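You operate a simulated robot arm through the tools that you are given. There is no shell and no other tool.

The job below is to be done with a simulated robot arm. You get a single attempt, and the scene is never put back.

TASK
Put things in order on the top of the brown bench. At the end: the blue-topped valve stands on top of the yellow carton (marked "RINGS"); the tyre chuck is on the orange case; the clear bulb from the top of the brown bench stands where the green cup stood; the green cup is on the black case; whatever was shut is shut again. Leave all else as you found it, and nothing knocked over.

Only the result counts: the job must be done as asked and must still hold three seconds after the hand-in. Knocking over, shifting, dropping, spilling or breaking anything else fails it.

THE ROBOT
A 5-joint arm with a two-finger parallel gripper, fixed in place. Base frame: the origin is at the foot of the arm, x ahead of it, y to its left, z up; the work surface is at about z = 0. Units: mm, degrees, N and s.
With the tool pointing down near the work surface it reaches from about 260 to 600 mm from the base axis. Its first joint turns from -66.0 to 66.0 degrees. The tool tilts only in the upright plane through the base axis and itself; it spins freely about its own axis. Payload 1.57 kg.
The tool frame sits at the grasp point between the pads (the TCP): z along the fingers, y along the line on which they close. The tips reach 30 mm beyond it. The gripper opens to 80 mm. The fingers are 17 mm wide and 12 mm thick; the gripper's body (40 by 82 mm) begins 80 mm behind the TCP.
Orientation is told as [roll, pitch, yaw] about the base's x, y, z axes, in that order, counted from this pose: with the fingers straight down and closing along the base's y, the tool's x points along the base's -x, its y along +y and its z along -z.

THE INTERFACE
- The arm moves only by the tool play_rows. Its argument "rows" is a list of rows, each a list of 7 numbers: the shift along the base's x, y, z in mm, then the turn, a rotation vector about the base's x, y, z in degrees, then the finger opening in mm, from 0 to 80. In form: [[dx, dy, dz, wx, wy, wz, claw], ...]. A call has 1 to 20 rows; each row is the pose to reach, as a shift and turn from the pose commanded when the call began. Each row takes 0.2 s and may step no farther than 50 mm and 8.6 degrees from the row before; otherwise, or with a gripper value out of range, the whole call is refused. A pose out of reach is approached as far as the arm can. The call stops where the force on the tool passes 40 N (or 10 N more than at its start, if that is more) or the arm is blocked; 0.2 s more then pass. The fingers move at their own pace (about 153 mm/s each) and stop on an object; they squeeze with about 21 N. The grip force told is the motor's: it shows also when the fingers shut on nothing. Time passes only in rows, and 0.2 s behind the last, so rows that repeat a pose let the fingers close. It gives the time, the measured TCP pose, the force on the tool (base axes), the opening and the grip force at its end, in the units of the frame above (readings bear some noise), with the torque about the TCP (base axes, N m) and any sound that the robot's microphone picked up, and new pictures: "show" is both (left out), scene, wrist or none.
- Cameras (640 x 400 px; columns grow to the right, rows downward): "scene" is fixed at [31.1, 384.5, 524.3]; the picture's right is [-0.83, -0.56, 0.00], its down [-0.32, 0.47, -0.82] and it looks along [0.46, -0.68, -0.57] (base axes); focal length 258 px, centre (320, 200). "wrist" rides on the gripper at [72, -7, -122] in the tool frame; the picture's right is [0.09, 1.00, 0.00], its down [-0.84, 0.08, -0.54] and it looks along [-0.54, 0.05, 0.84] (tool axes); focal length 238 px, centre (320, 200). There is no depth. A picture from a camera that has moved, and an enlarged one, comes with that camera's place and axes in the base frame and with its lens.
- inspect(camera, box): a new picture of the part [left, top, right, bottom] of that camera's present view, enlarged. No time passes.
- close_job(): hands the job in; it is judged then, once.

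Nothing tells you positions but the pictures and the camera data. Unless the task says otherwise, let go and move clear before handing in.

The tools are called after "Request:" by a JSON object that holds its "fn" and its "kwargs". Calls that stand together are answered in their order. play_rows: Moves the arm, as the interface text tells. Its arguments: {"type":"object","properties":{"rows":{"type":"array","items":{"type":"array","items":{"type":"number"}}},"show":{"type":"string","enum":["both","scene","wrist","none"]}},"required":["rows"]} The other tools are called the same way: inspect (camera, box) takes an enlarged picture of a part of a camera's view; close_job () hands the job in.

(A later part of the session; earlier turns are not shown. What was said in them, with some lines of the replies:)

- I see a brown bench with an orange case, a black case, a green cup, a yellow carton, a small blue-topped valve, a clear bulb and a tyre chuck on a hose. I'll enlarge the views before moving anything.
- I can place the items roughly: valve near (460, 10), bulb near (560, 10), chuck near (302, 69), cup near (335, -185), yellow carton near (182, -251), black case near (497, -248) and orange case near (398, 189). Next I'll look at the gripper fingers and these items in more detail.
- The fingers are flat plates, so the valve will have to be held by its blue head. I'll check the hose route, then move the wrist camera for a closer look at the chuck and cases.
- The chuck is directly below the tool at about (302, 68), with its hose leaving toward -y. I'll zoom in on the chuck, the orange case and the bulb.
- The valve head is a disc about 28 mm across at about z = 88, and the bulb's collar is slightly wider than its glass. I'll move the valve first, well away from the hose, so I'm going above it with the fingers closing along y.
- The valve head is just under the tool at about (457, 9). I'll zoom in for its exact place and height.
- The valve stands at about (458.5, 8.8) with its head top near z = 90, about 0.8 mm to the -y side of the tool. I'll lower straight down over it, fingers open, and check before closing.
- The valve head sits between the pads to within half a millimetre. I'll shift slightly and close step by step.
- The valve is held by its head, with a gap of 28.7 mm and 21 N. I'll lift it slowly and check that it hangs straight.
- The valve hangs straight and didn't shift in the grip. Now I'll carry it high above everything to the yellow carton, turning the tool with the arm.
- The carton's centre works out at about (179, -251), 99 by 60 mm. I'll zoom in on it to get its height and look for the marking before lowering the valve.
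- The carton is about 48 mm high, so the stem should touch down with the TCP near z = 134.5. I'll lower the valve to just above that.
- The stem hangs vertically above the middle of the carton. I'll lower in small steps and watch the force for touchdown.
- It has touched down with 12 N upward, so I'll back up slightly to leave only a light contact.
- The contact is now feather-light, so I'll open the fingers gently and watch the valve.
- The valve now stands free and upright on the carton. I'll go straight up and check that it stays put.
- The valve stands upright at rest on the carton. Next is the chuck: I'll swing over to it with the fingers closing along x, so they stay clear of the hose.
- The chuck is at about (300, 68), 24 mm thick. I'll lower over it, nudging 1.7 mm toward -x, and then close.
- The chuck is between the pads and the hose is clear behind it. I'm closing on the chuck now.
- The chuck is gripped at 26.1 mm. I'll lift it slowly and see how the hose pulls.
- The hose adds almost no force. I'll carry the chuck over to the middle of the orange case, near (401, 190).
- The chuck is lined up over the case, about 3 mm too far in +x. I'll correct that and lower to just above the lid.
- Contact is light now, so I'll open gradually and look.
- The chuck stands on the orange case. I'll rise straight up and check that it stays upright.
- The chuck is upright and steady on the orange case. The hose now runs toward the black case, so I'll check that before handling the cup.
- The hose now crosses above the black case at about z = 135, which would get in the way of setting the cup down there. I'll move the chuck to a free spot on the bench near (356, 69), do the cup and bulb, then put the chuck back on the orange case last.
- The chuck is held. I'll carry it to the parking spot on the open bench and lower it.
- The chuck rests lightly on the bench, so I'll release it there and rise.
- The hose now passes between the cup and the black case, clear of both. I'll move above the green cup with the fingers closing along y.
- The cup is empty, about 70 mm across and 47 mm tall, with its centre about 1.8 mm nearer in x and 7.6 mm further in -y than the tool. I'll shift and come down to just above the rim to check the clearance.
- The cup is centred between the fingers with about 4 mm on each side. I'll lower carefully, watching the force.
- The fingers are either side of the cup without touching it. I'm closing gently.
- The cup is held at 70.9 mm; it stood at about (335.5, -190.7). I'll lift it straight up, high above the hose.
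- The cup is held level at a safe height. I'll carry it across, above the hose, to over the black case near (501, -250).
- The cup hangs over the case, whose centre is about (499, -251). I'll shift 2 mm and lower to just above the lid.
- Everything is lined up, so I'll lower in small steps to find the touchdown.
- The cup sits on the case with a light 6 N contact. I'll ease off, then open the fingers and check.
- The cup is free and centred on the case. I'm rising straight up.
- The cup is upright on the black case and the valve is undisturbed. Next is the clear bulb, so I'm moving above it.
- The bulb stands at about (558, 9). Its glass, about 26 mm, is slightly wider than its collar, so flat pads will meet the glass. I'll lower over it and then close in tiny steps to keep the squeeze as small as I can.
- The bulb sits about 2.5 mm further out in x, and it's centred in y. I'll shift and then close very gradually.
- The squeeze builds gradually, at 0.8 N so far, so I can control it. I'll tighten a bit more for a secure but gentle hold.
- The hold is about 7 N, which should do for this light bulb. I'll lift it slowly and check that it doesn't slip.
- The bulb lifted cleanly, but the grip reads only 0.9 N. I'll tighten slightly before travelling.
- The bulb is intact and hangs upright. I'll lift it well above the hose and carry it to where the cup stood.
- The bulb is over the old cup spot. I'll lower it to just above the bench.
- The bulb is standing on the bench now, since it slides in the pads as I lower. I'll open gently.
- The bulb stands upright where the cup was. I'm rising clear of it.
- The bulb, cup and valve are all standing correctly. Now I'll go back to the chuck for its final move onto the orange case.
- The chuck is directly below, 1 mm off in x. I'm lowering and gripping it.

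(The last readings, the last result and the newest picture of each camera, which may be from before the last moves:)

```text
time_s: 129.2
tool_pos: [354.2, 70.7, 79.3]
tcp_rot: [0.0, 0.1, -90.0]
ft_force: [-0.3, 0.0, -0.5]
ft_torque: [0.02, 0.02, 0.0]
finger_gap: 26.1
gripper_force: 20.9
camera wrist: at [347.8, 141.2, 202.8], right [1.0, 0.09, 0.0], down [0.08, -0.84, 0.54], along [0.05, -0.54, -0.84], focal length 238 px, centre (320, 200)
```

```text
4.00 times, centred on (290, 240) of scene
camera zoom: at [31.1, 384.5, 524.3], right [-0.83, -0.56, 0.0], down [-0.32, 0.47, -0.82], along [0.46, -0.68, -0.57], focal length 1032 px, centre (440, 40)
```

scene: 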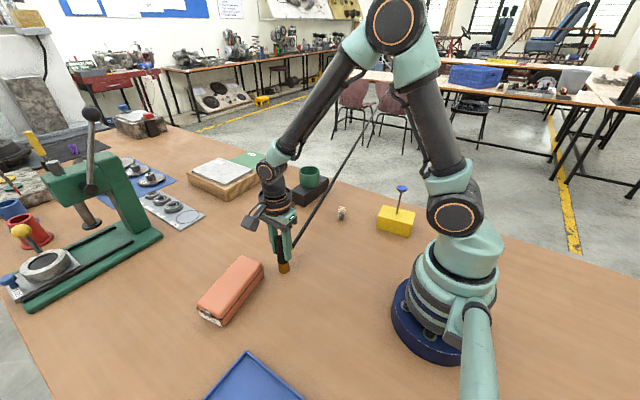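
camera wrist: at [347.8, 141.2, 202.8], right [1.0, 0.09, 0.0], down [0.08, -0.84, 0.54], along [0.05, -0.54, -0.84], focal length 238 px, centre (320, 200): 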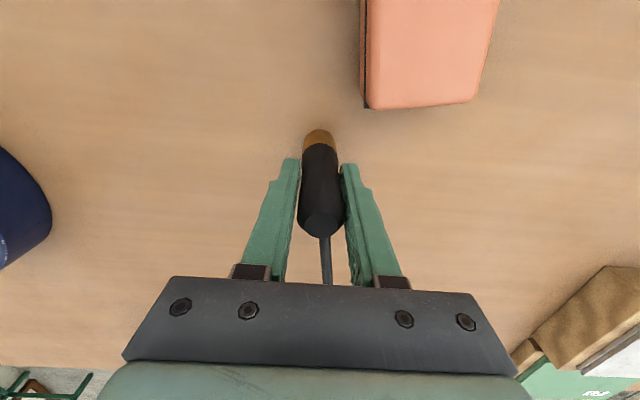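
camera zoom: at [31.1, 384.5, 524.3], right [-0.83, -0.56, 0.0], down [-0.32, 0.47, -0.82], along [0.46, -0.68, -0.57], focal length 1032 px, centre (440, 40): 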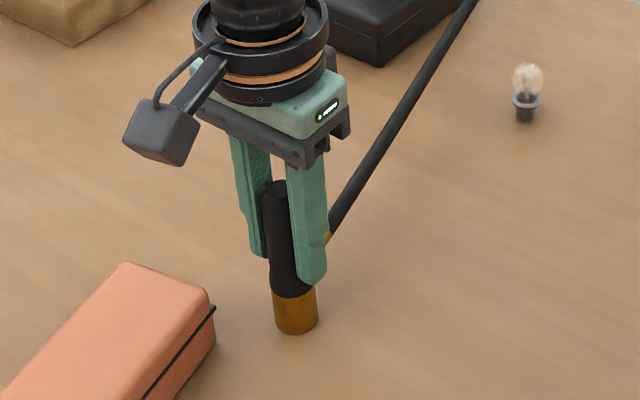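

The chuck is held. I'll lift it high so the hose passes well above the cup, then carry it to the orange case.

Request:
{"fn": "play_rows", "kwargs": {"rows": [[0, 0, 3, 0, 0, 0, 18], [0, 0, 10, 0, 0, 0, 18], [0, 0, 22, 0, 0, 0, 18], [0, 0, 36, 0, 0, 0, 18], [0, 0, 52, 0, 0, 0, 18], [0, 0, 68, 0, 0, 0, 18], [0, 0, 84, 0, 0, 0, 18], [0, 0, 98, 0, 0, 0, 18], [0, 0, 108, 0, 0, 0, 18], [0, 0, 112, 0, 0, 0, 18], [0, 0, 112, 0, 0, 0, 18]]}}

Request:
{"fn": "inspect", "kwargs": {"camera": "scene", "box": [240, 120, 420, 290]}}

```text
time_s: 131.6
tool_pos: [353.6, 69.9, 191.2]
tcp_rot: [-0.1, 0.0, -90.0]
ft_force: [0.2, -0.2, -2.0]
ft_torque: [-0.04, -0.01, 0.01]
finger_gap: 26.2
gripper_force: 20.7
camera wrist: at [347.6, 140.8, 313.8], right [1.0, 0.09, 0.0], down [0.08, -0.84, 0.54], along [0.05, -0.54, -0.84], focal length 238 px, centre (320, 200)
```

scene: 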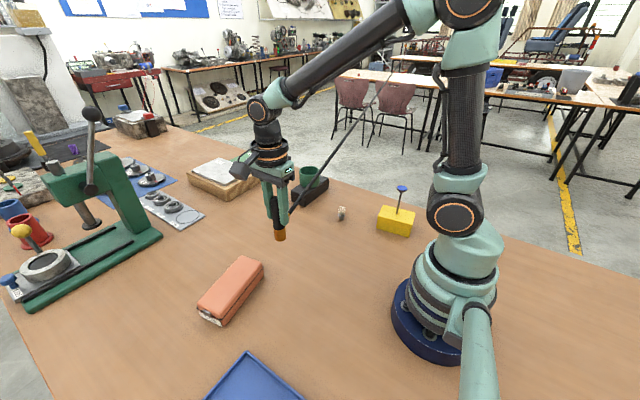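
wrist: 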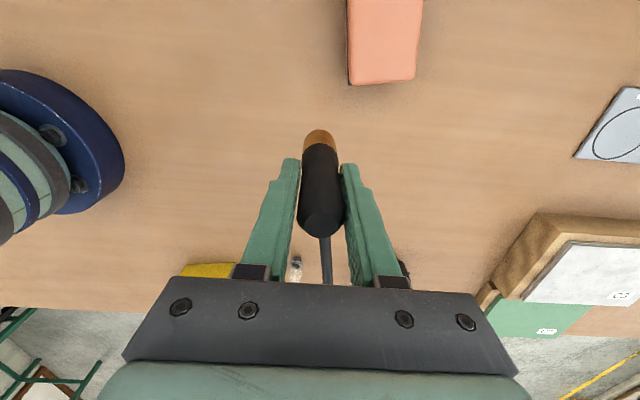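

```text
2.35 times, centred on (330, 205) of scene
camera zoom: at [31.1, 384.5, 524.3], right [-0.83, -0.56, 0.0], down [-0.32, 0.47, -0.82], along [0.46, -0.68, -0.57], focal length 607 px, centre (296, 188)
```

zoom: 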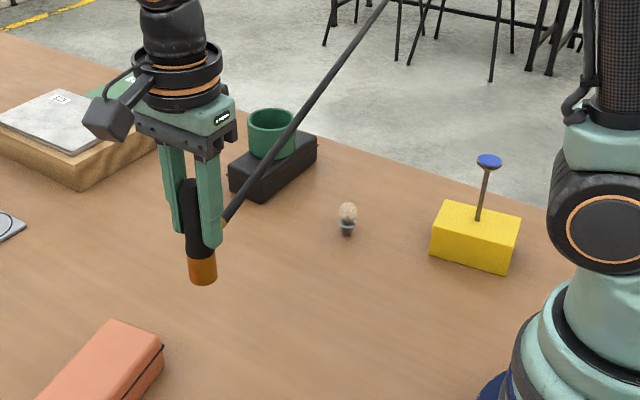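

The hose is well above the cup. I'm carrying the chuck to the orange case.

Request:
{"fn": "play_rows", "kwargs": {"rows": [[2, 5, 0, 0, 0, 0, 18], [6, 15, 0, 0, 0, 0, 18], [10, 27, 0, 0, 0, 0, 18], [14, 39, 0, 0, 0, 0, 18], [18, 51, 0, 0, 0, 0, 18], [23, 63, 0, 0, 0, 0, 18], [27, 75, 0, 0, 0, 0, 18], [31, 86, 0, 0, 0, 0, 18], [35, 97, 0, 0, 0, 0, 18], [39, 107, 0, 0, 0, 0, 18], [42, 115, 0, 0, 0, 0, 18], [44, 120, 0, 0, 0, 0, 18], [44, 121, 0, 0, 0, 0, 18], [44, 121, 0, 0, 0, 0, 18]]}}

Request:
{"fn": "inspect", "kwargs": {"camera": "scene", "box": [180, 140, 380, 330]}}

Request:
{"fn": "inspect", "kwargs": {"camera": "wrist", "box": [220, 60, 420, 240]}}

```text
time_s: 134.6
tool_pos: [398.7, 191.5, 190.5]
tcp_rot: [0.1, 0.0, -90.0]
ft_force: [0.5, -0.1, -1.8]
ft_torque: [-0.05, 0.02, 0.01]
finger_gap: 26.2
gripper_force: 20.8
camera wrist: at [392.2, 262.0, 313.7], right [1.0, 0.09, 0.0], down [0.08, -0.84, 0.54], along [0.05, -0.54, -0.84], focal length 238 px, centre (320, 200)
```

scene: 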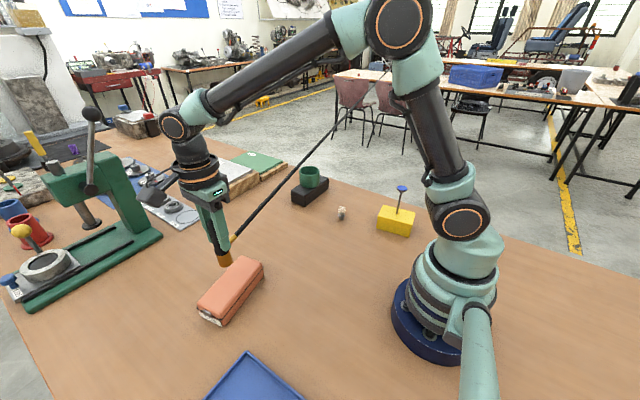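
wrist: 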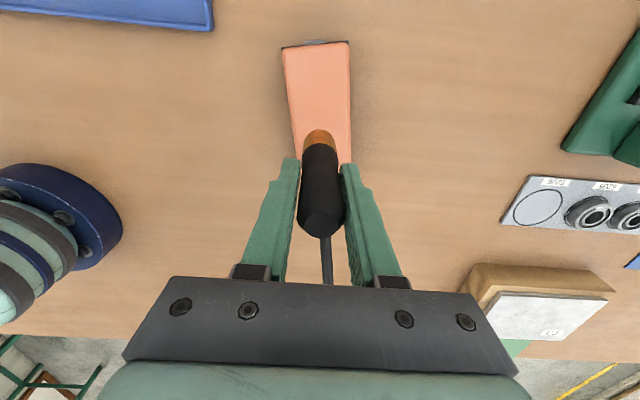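

```text
2.11 times, centred on (280, 235) of scene
camera zoom: at [31.1, 384.5, 524.3], right [-0.83, -0.56, 0.0], down [-0.32, 0.47, -0.82], along [0.46, -0.68, -0.57], focal length 543 px, centre (404, 126)
```

zoom: 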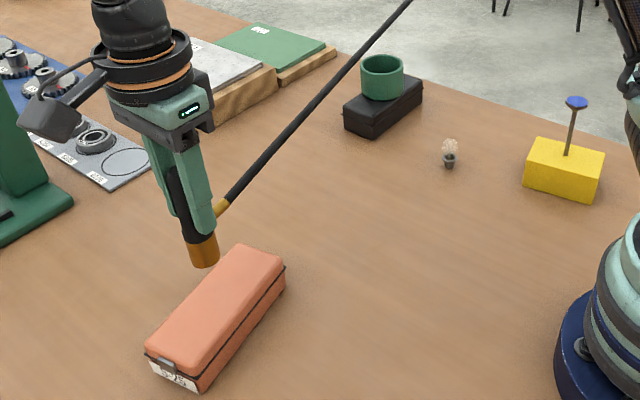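

```text
2.22 times, centred on (320, 150) of wrist
camera zoom: at [392.2, 262.0, 313.7], right [1.0, 0.09, 0.0], down [0.08, -0.84, 0.54], along [0.05, -0.54, -0.84], focal length 530 px, centre (320, 311)
```

zoom: 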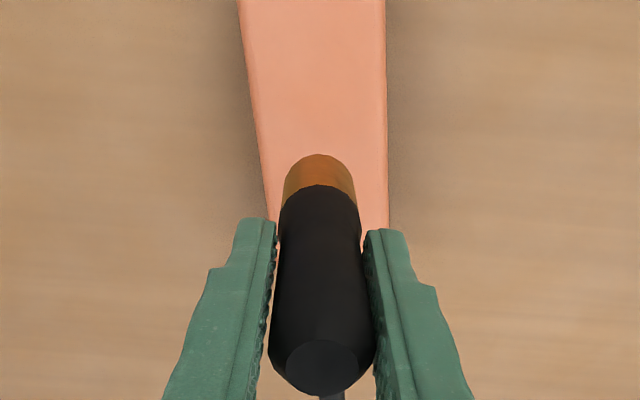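

Everything lines up as before. I'm lowering to just above the lid.

Request:
{"fn": "play_rows", "kwargs": {"rows": [[0, 0, -4, 0, 0, 0, 18], [0, 0, -12, 0, 0, 0, 18], [0, 0, -22, 0, 0, 0, 18], [0, 0, -32, 0, 0, 0, 18], [0, 0, -42, 0, 0, 0, 18], [0, 0, -50, 0, 0, 0, 18], [0, 0, -56, 0, 0, 0, 18], [0, 0, -59, 0, 0, 0, 18], [0, 0, -59, 0, 0, 0, 18]]}}

Request:
{"fn": "inspect", "kwargs": {"camera": "scene", "box": [190, 170, 350, 330]}}

```text
time_s: 136.6
tool_pos: [398.3, 191.4, 130.8]
tcp_rot: [0.0, 0.0, -90.1]
ft_force: [-0.8, -0.9, -1.0]
ft_torque: [0.0, -0.01, -0.03]
finger_gap: 26.1
gripper_force: 20.8
camera wrist: at [392.4, 261.7, 254.2], right [1.0, 0.09, 0.0], down [0.08, -0.84, 0.54], along [0.05, -0.54, -0.84], focal length 238 px, centre (320, 200)
```

scene: 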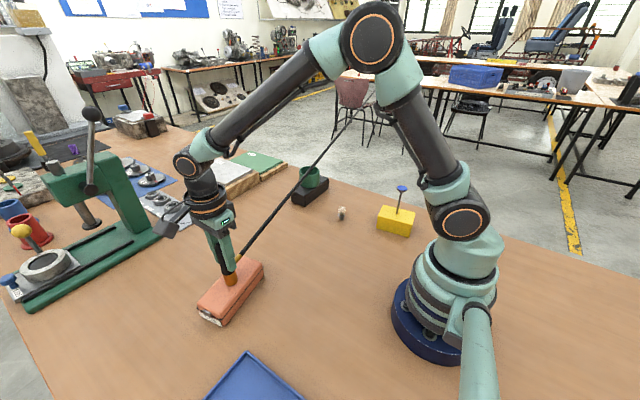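
wrist: 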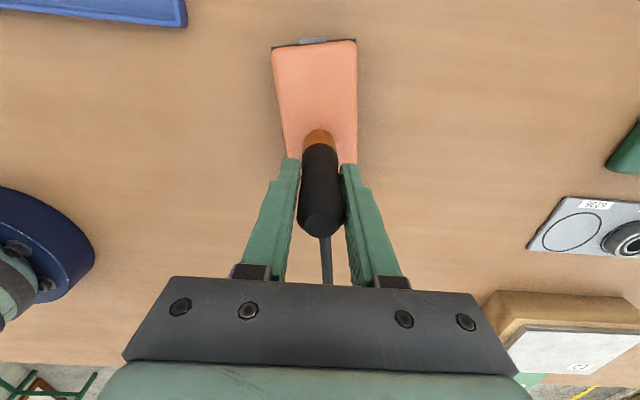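

```text
2.50 times, centred on (270, 250) of scene
camera zoom: at [31.1, 384.5, 524.3], right [-0.83, -0.56, 0.0], down [-0.32, 0.47, -0.82], along [0.46, -0.68, -0.57], focal length 645 px, centre (445, 75)
```

zoom: 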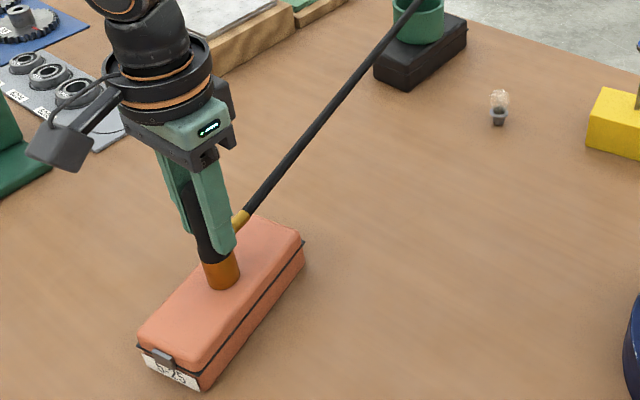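

Request:
{"fn": "inspect", "kwargs": {"camera": "scene", "box": [280, 140, 350, 210]}}

Request:
{"fn": "play_rows", "kwargs": {"rows": [[0, 0, -1, 0, 0, 0, 18], [0, 0, -2, 0, 0, 0, 18], [0, 0, -3, 0, 0, 0, 18], [0, 0, -3, 0, 0, 0, 18]], "show": "none"}}

```text
5.71 times, centred on (315, 175) of scene
camera zoom: at [31.1, 384.5, 524.3], right [-0.83, -0.56, 0.0], down [-0.32, 0.47, -0.82], along [0.46, -0.68, -0.57], focal length 1474 px, centre (349, 343)
```

zoom: 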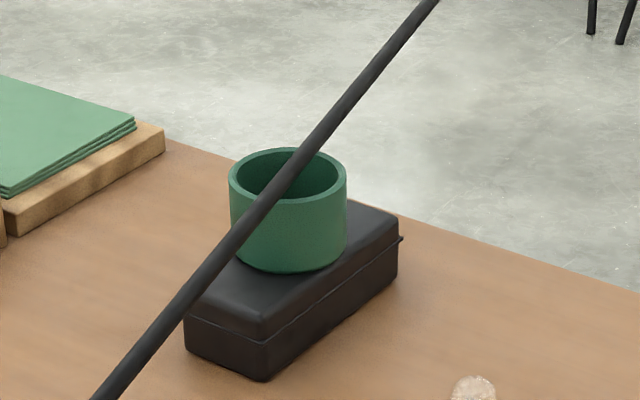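

```text
time_s: 137.6
tool_pos: [398.8, 193.0, 128.1]
tcp_rot: [0.1, 0.1, -90.2]
ft_force: [-4.3, -1.7, 17.6]
ft_torque: [-0.04, 0.14, -0.02]
finger_gap: 26.2
gripper_force: 20.5
```

Request:
{"fn": "play_rows", "kwargs": {"rows": [[0, 0, 0.4, 0, 0, 0, 18], [0, 0, 0.8, 0, 0, 0, 18], [0, 0, 0.8, 0, 0, 0, 18]], "show": "none"}}

```text
time_s: 138.4
tool_pos: [398.8, 190.7, 128.0]
tcp_rot: [0.0, -0.1, -90.1]
ft_force: [1.2, 1.0, 4.3]
ft_torque: [0.15, -0.16, 0.02]
finger_gap: 26.1
gripper_force: 20.9
```

Contact is light, so I'll release the chuck on the case.

Request:
{"fn": "play_rows", "kwargs": {"rows": [[0, 0, 0.2, 0, 0, 0, 18], [0, 0, 0.2, 0, 0, 0, 27], [0, 0, 0.2, 0, 0, 0, 29], [0, 0, 0.2, 0, 0, 0, 34], [0, 0, 0.2, 0, 0, 0, 45], [0, 0, 0.2, 0, 0, 0, 60], [0, 0, 0.2, 0, 0, 0, 72], [0, 0, 0.2, 0, 0, 0, 72]]}}

Request:
{"fn": "inspect", "kwargs": {"camera": "wrist", "box": [240, 100, 400, 240]}}

Request:
{"fn": "inspect", "kwargs": {"camera": "scene", "box": [190, 210, 290, 330]}}

```text
time_s: 140.2
tool_pos: [398.7, 192.3, 128.4]
tcp_rot: [0.0, 0.1, -90.1]
ft_force: [-0.3, 0.0, -0.6]
ft_torque: [-0.01, -0.01, 0.0]
finger_gap: 71.8
gripper_force: 0.1
camera wrist: at [392.0, 261.7, 251.8], right [1.0, 0.09, 0.0], down [0.08, -0.84, 0.54], along [0.05, -0.54, -0.84], focal length 238 px, centre (320, 200)
```

scene: 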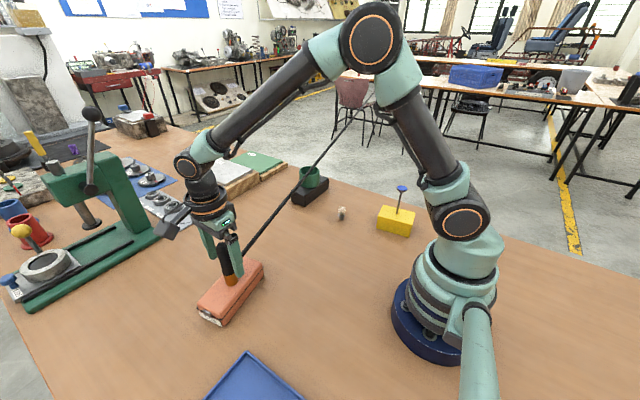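
wrist: 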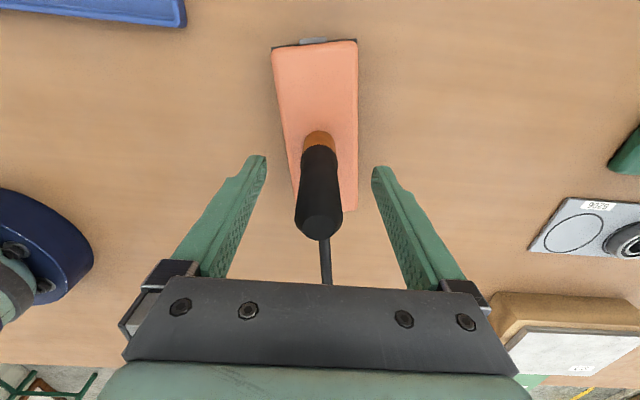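

```text
2.86 times, centred on (320, 170) of wrist
camera zoom: at [392.0, 261.7, 251.8], right [1.0, 0.09, 0.0], down [0.08, -0.84, 0.54], along [0.05, -0.54, -0.84], focal length 681 px, centre (320, 286)
```

zoom: 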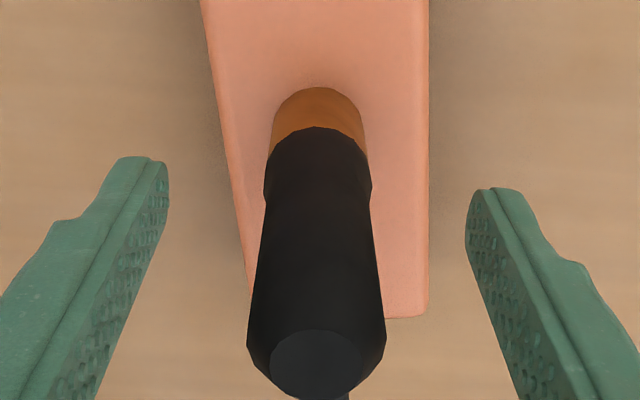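

```text
3.33 times, centred on (240, 270) of scene
camera zoom: at [31.1, 384.5, 524.3], right [-0.83, -0.56, 0.0], down [-0.32, 0.47, -0.82], along [0.46, -0.68, -0.57], focal length 860 px, centre (587, -33)
```

zoom: 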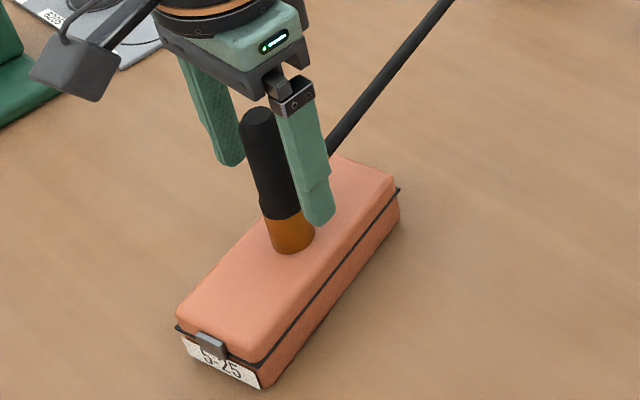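

The chuck stands on the orange case. I'm rising clear for a final check of everything.

Request:
{"fn": "play_rows", "kwargs": {"rows": [[0, 0, 4, 0, 0, 0, 78], [0, 0, 14, 0, 0, 0, 80], [0, 0, 30, 0, 0, 0, 80], [0, 0, 50, 0, 0, 0, 80], [0, 0, 75, 0, 0, 0, 80], [0, 0, 105, 0, 0, 0, 80], [0, 0, 140, 0, 0, 0, 80], [0, 0, 175, 0, 0, 0, 80], [0, 0, 200, 0, 0, 0, 80], [0, 0, 200, 0, 0, 0, 80], [0, 0, 200, 0, 0, 0, 80]]}}

Request:
{"fn": "inspect", "kwargs": {"camera": "scene", "box": [180, 200, 320, 330]}}

Request:
{"fn": "inspect", "kwargs": {"camera": "scene", "box": [280, 150, 430, 250]}}

Request:
{"fn": "inspect", "kwargs": {"camera": "wrist", "box": [220, 20, 420, 280]}}

```text
time_s: 142.6
tool_pos: [398.5, 189.6, 329.5]
tcp_rot: [0.0, 0.0, -90.1]
ft_force: [-0.2, -0.3, 0.0]
ft_torque: [0.0, 0.01, 0.0]
finger_gap: 80.1
gripper_force: 0.0
camera wrist: at [390.8, 260.4, 452.6], right [1.0, 0.09, 0.0], down [0.08, -0.84, 0.54], along [0.05, -0.54, -0.84], focal length 238 px, centre (320, 200)
```

scene: 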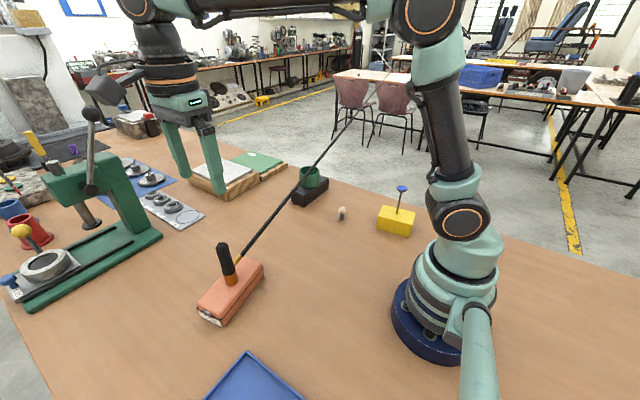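
wrist: 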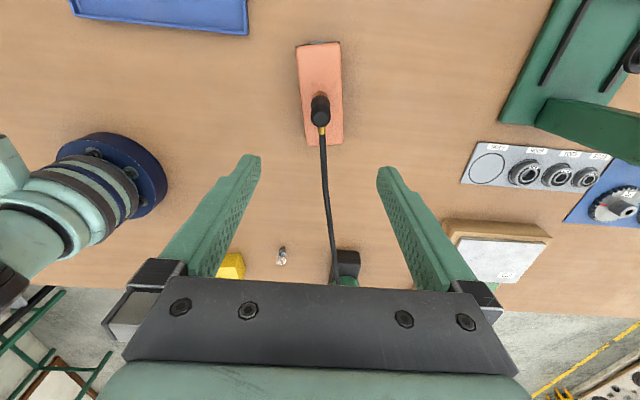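

```text
3.08 times, centred on (250, 265) of scene
camera zoom: at [31.1, 384.5, 524.3], right [-0.83, -0.56, 0.0], down [-0.32, 0.47, -0.82], along [0.46, -0.68, -0.57], focal length 794 px, centre (535, 0)
```

zoom: 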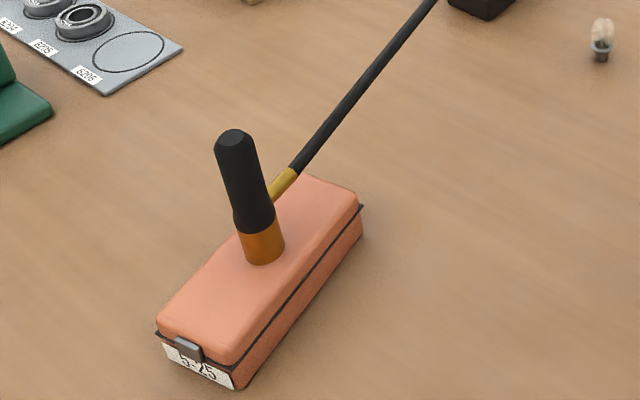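

```text
4.00 times, centred on (355, 200) of scene
camera zoom: at [31.1, 384.5, 524.3], right [-0.83, -0.56, 0.0], down [-0.32, 0.47, -0.82], along [0.46, -0.68, -0.57], focal length 1032 px, centre (180, 200)
```

zoom: 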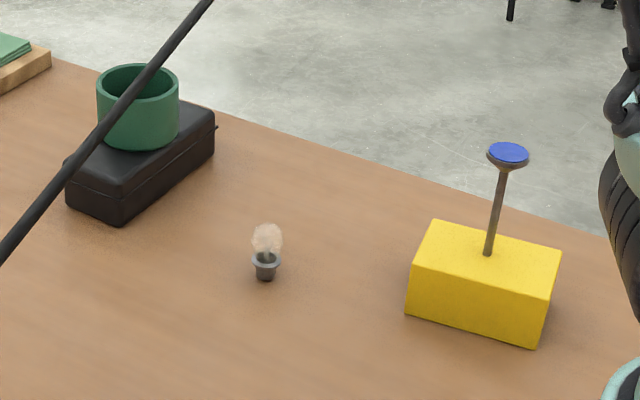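

```text
1.54 times, centred on (320, 150) of wrist
camera zoom: at [390.8, 260.4, 452.6], right [1.0, 0.09, 0.0], down [0.08, -0.84, 0.54], along [0.05, -0.54, -0.84], focal length 367 px, centre (320, 277)
```

zoom: 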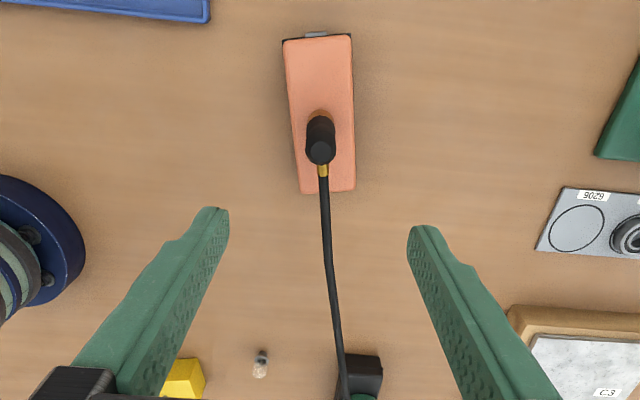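

All four jobs are in place. The valve stands on the yellow carton, the chuck stands on the orange case, the bulb is where the cup was, and the cup is on the black case with the hose clear above it. The cases look shut and the arm is clear, so I'm handing in.

Request:
{"fn": "close_job", "kwargs": {}}

```text
The job is handed in.
```

I've handed the job in, and my last pictures showed everything where you asked, upright and standing still. No verdict came back with the hand-in.

- **Valve:** it stands on its stem, blue top up, in the middle of the yellow carton. I never saw the "RINGS" marking; it was the only yellow carton I could see on the bench.
- **Tyre chuck:** it stands on the orange case. I set it on the open bench for a while, because its hose would have blocked the cup. I put it back on the case last.
- **Bulb:** it stands where the cup stood, within about 3 mm by my estimate. I had to hold it by the glass, but it looks intact and I heard nothing break.
- **Green cup:** it sits in the middle of the black case. The chuck's hose now passes over it, with roughly 30 mm to spare by my estimate.
- **Lids:** I opened nothing, and both cases still look shut.

I saw nothing else shifted or knocked over.
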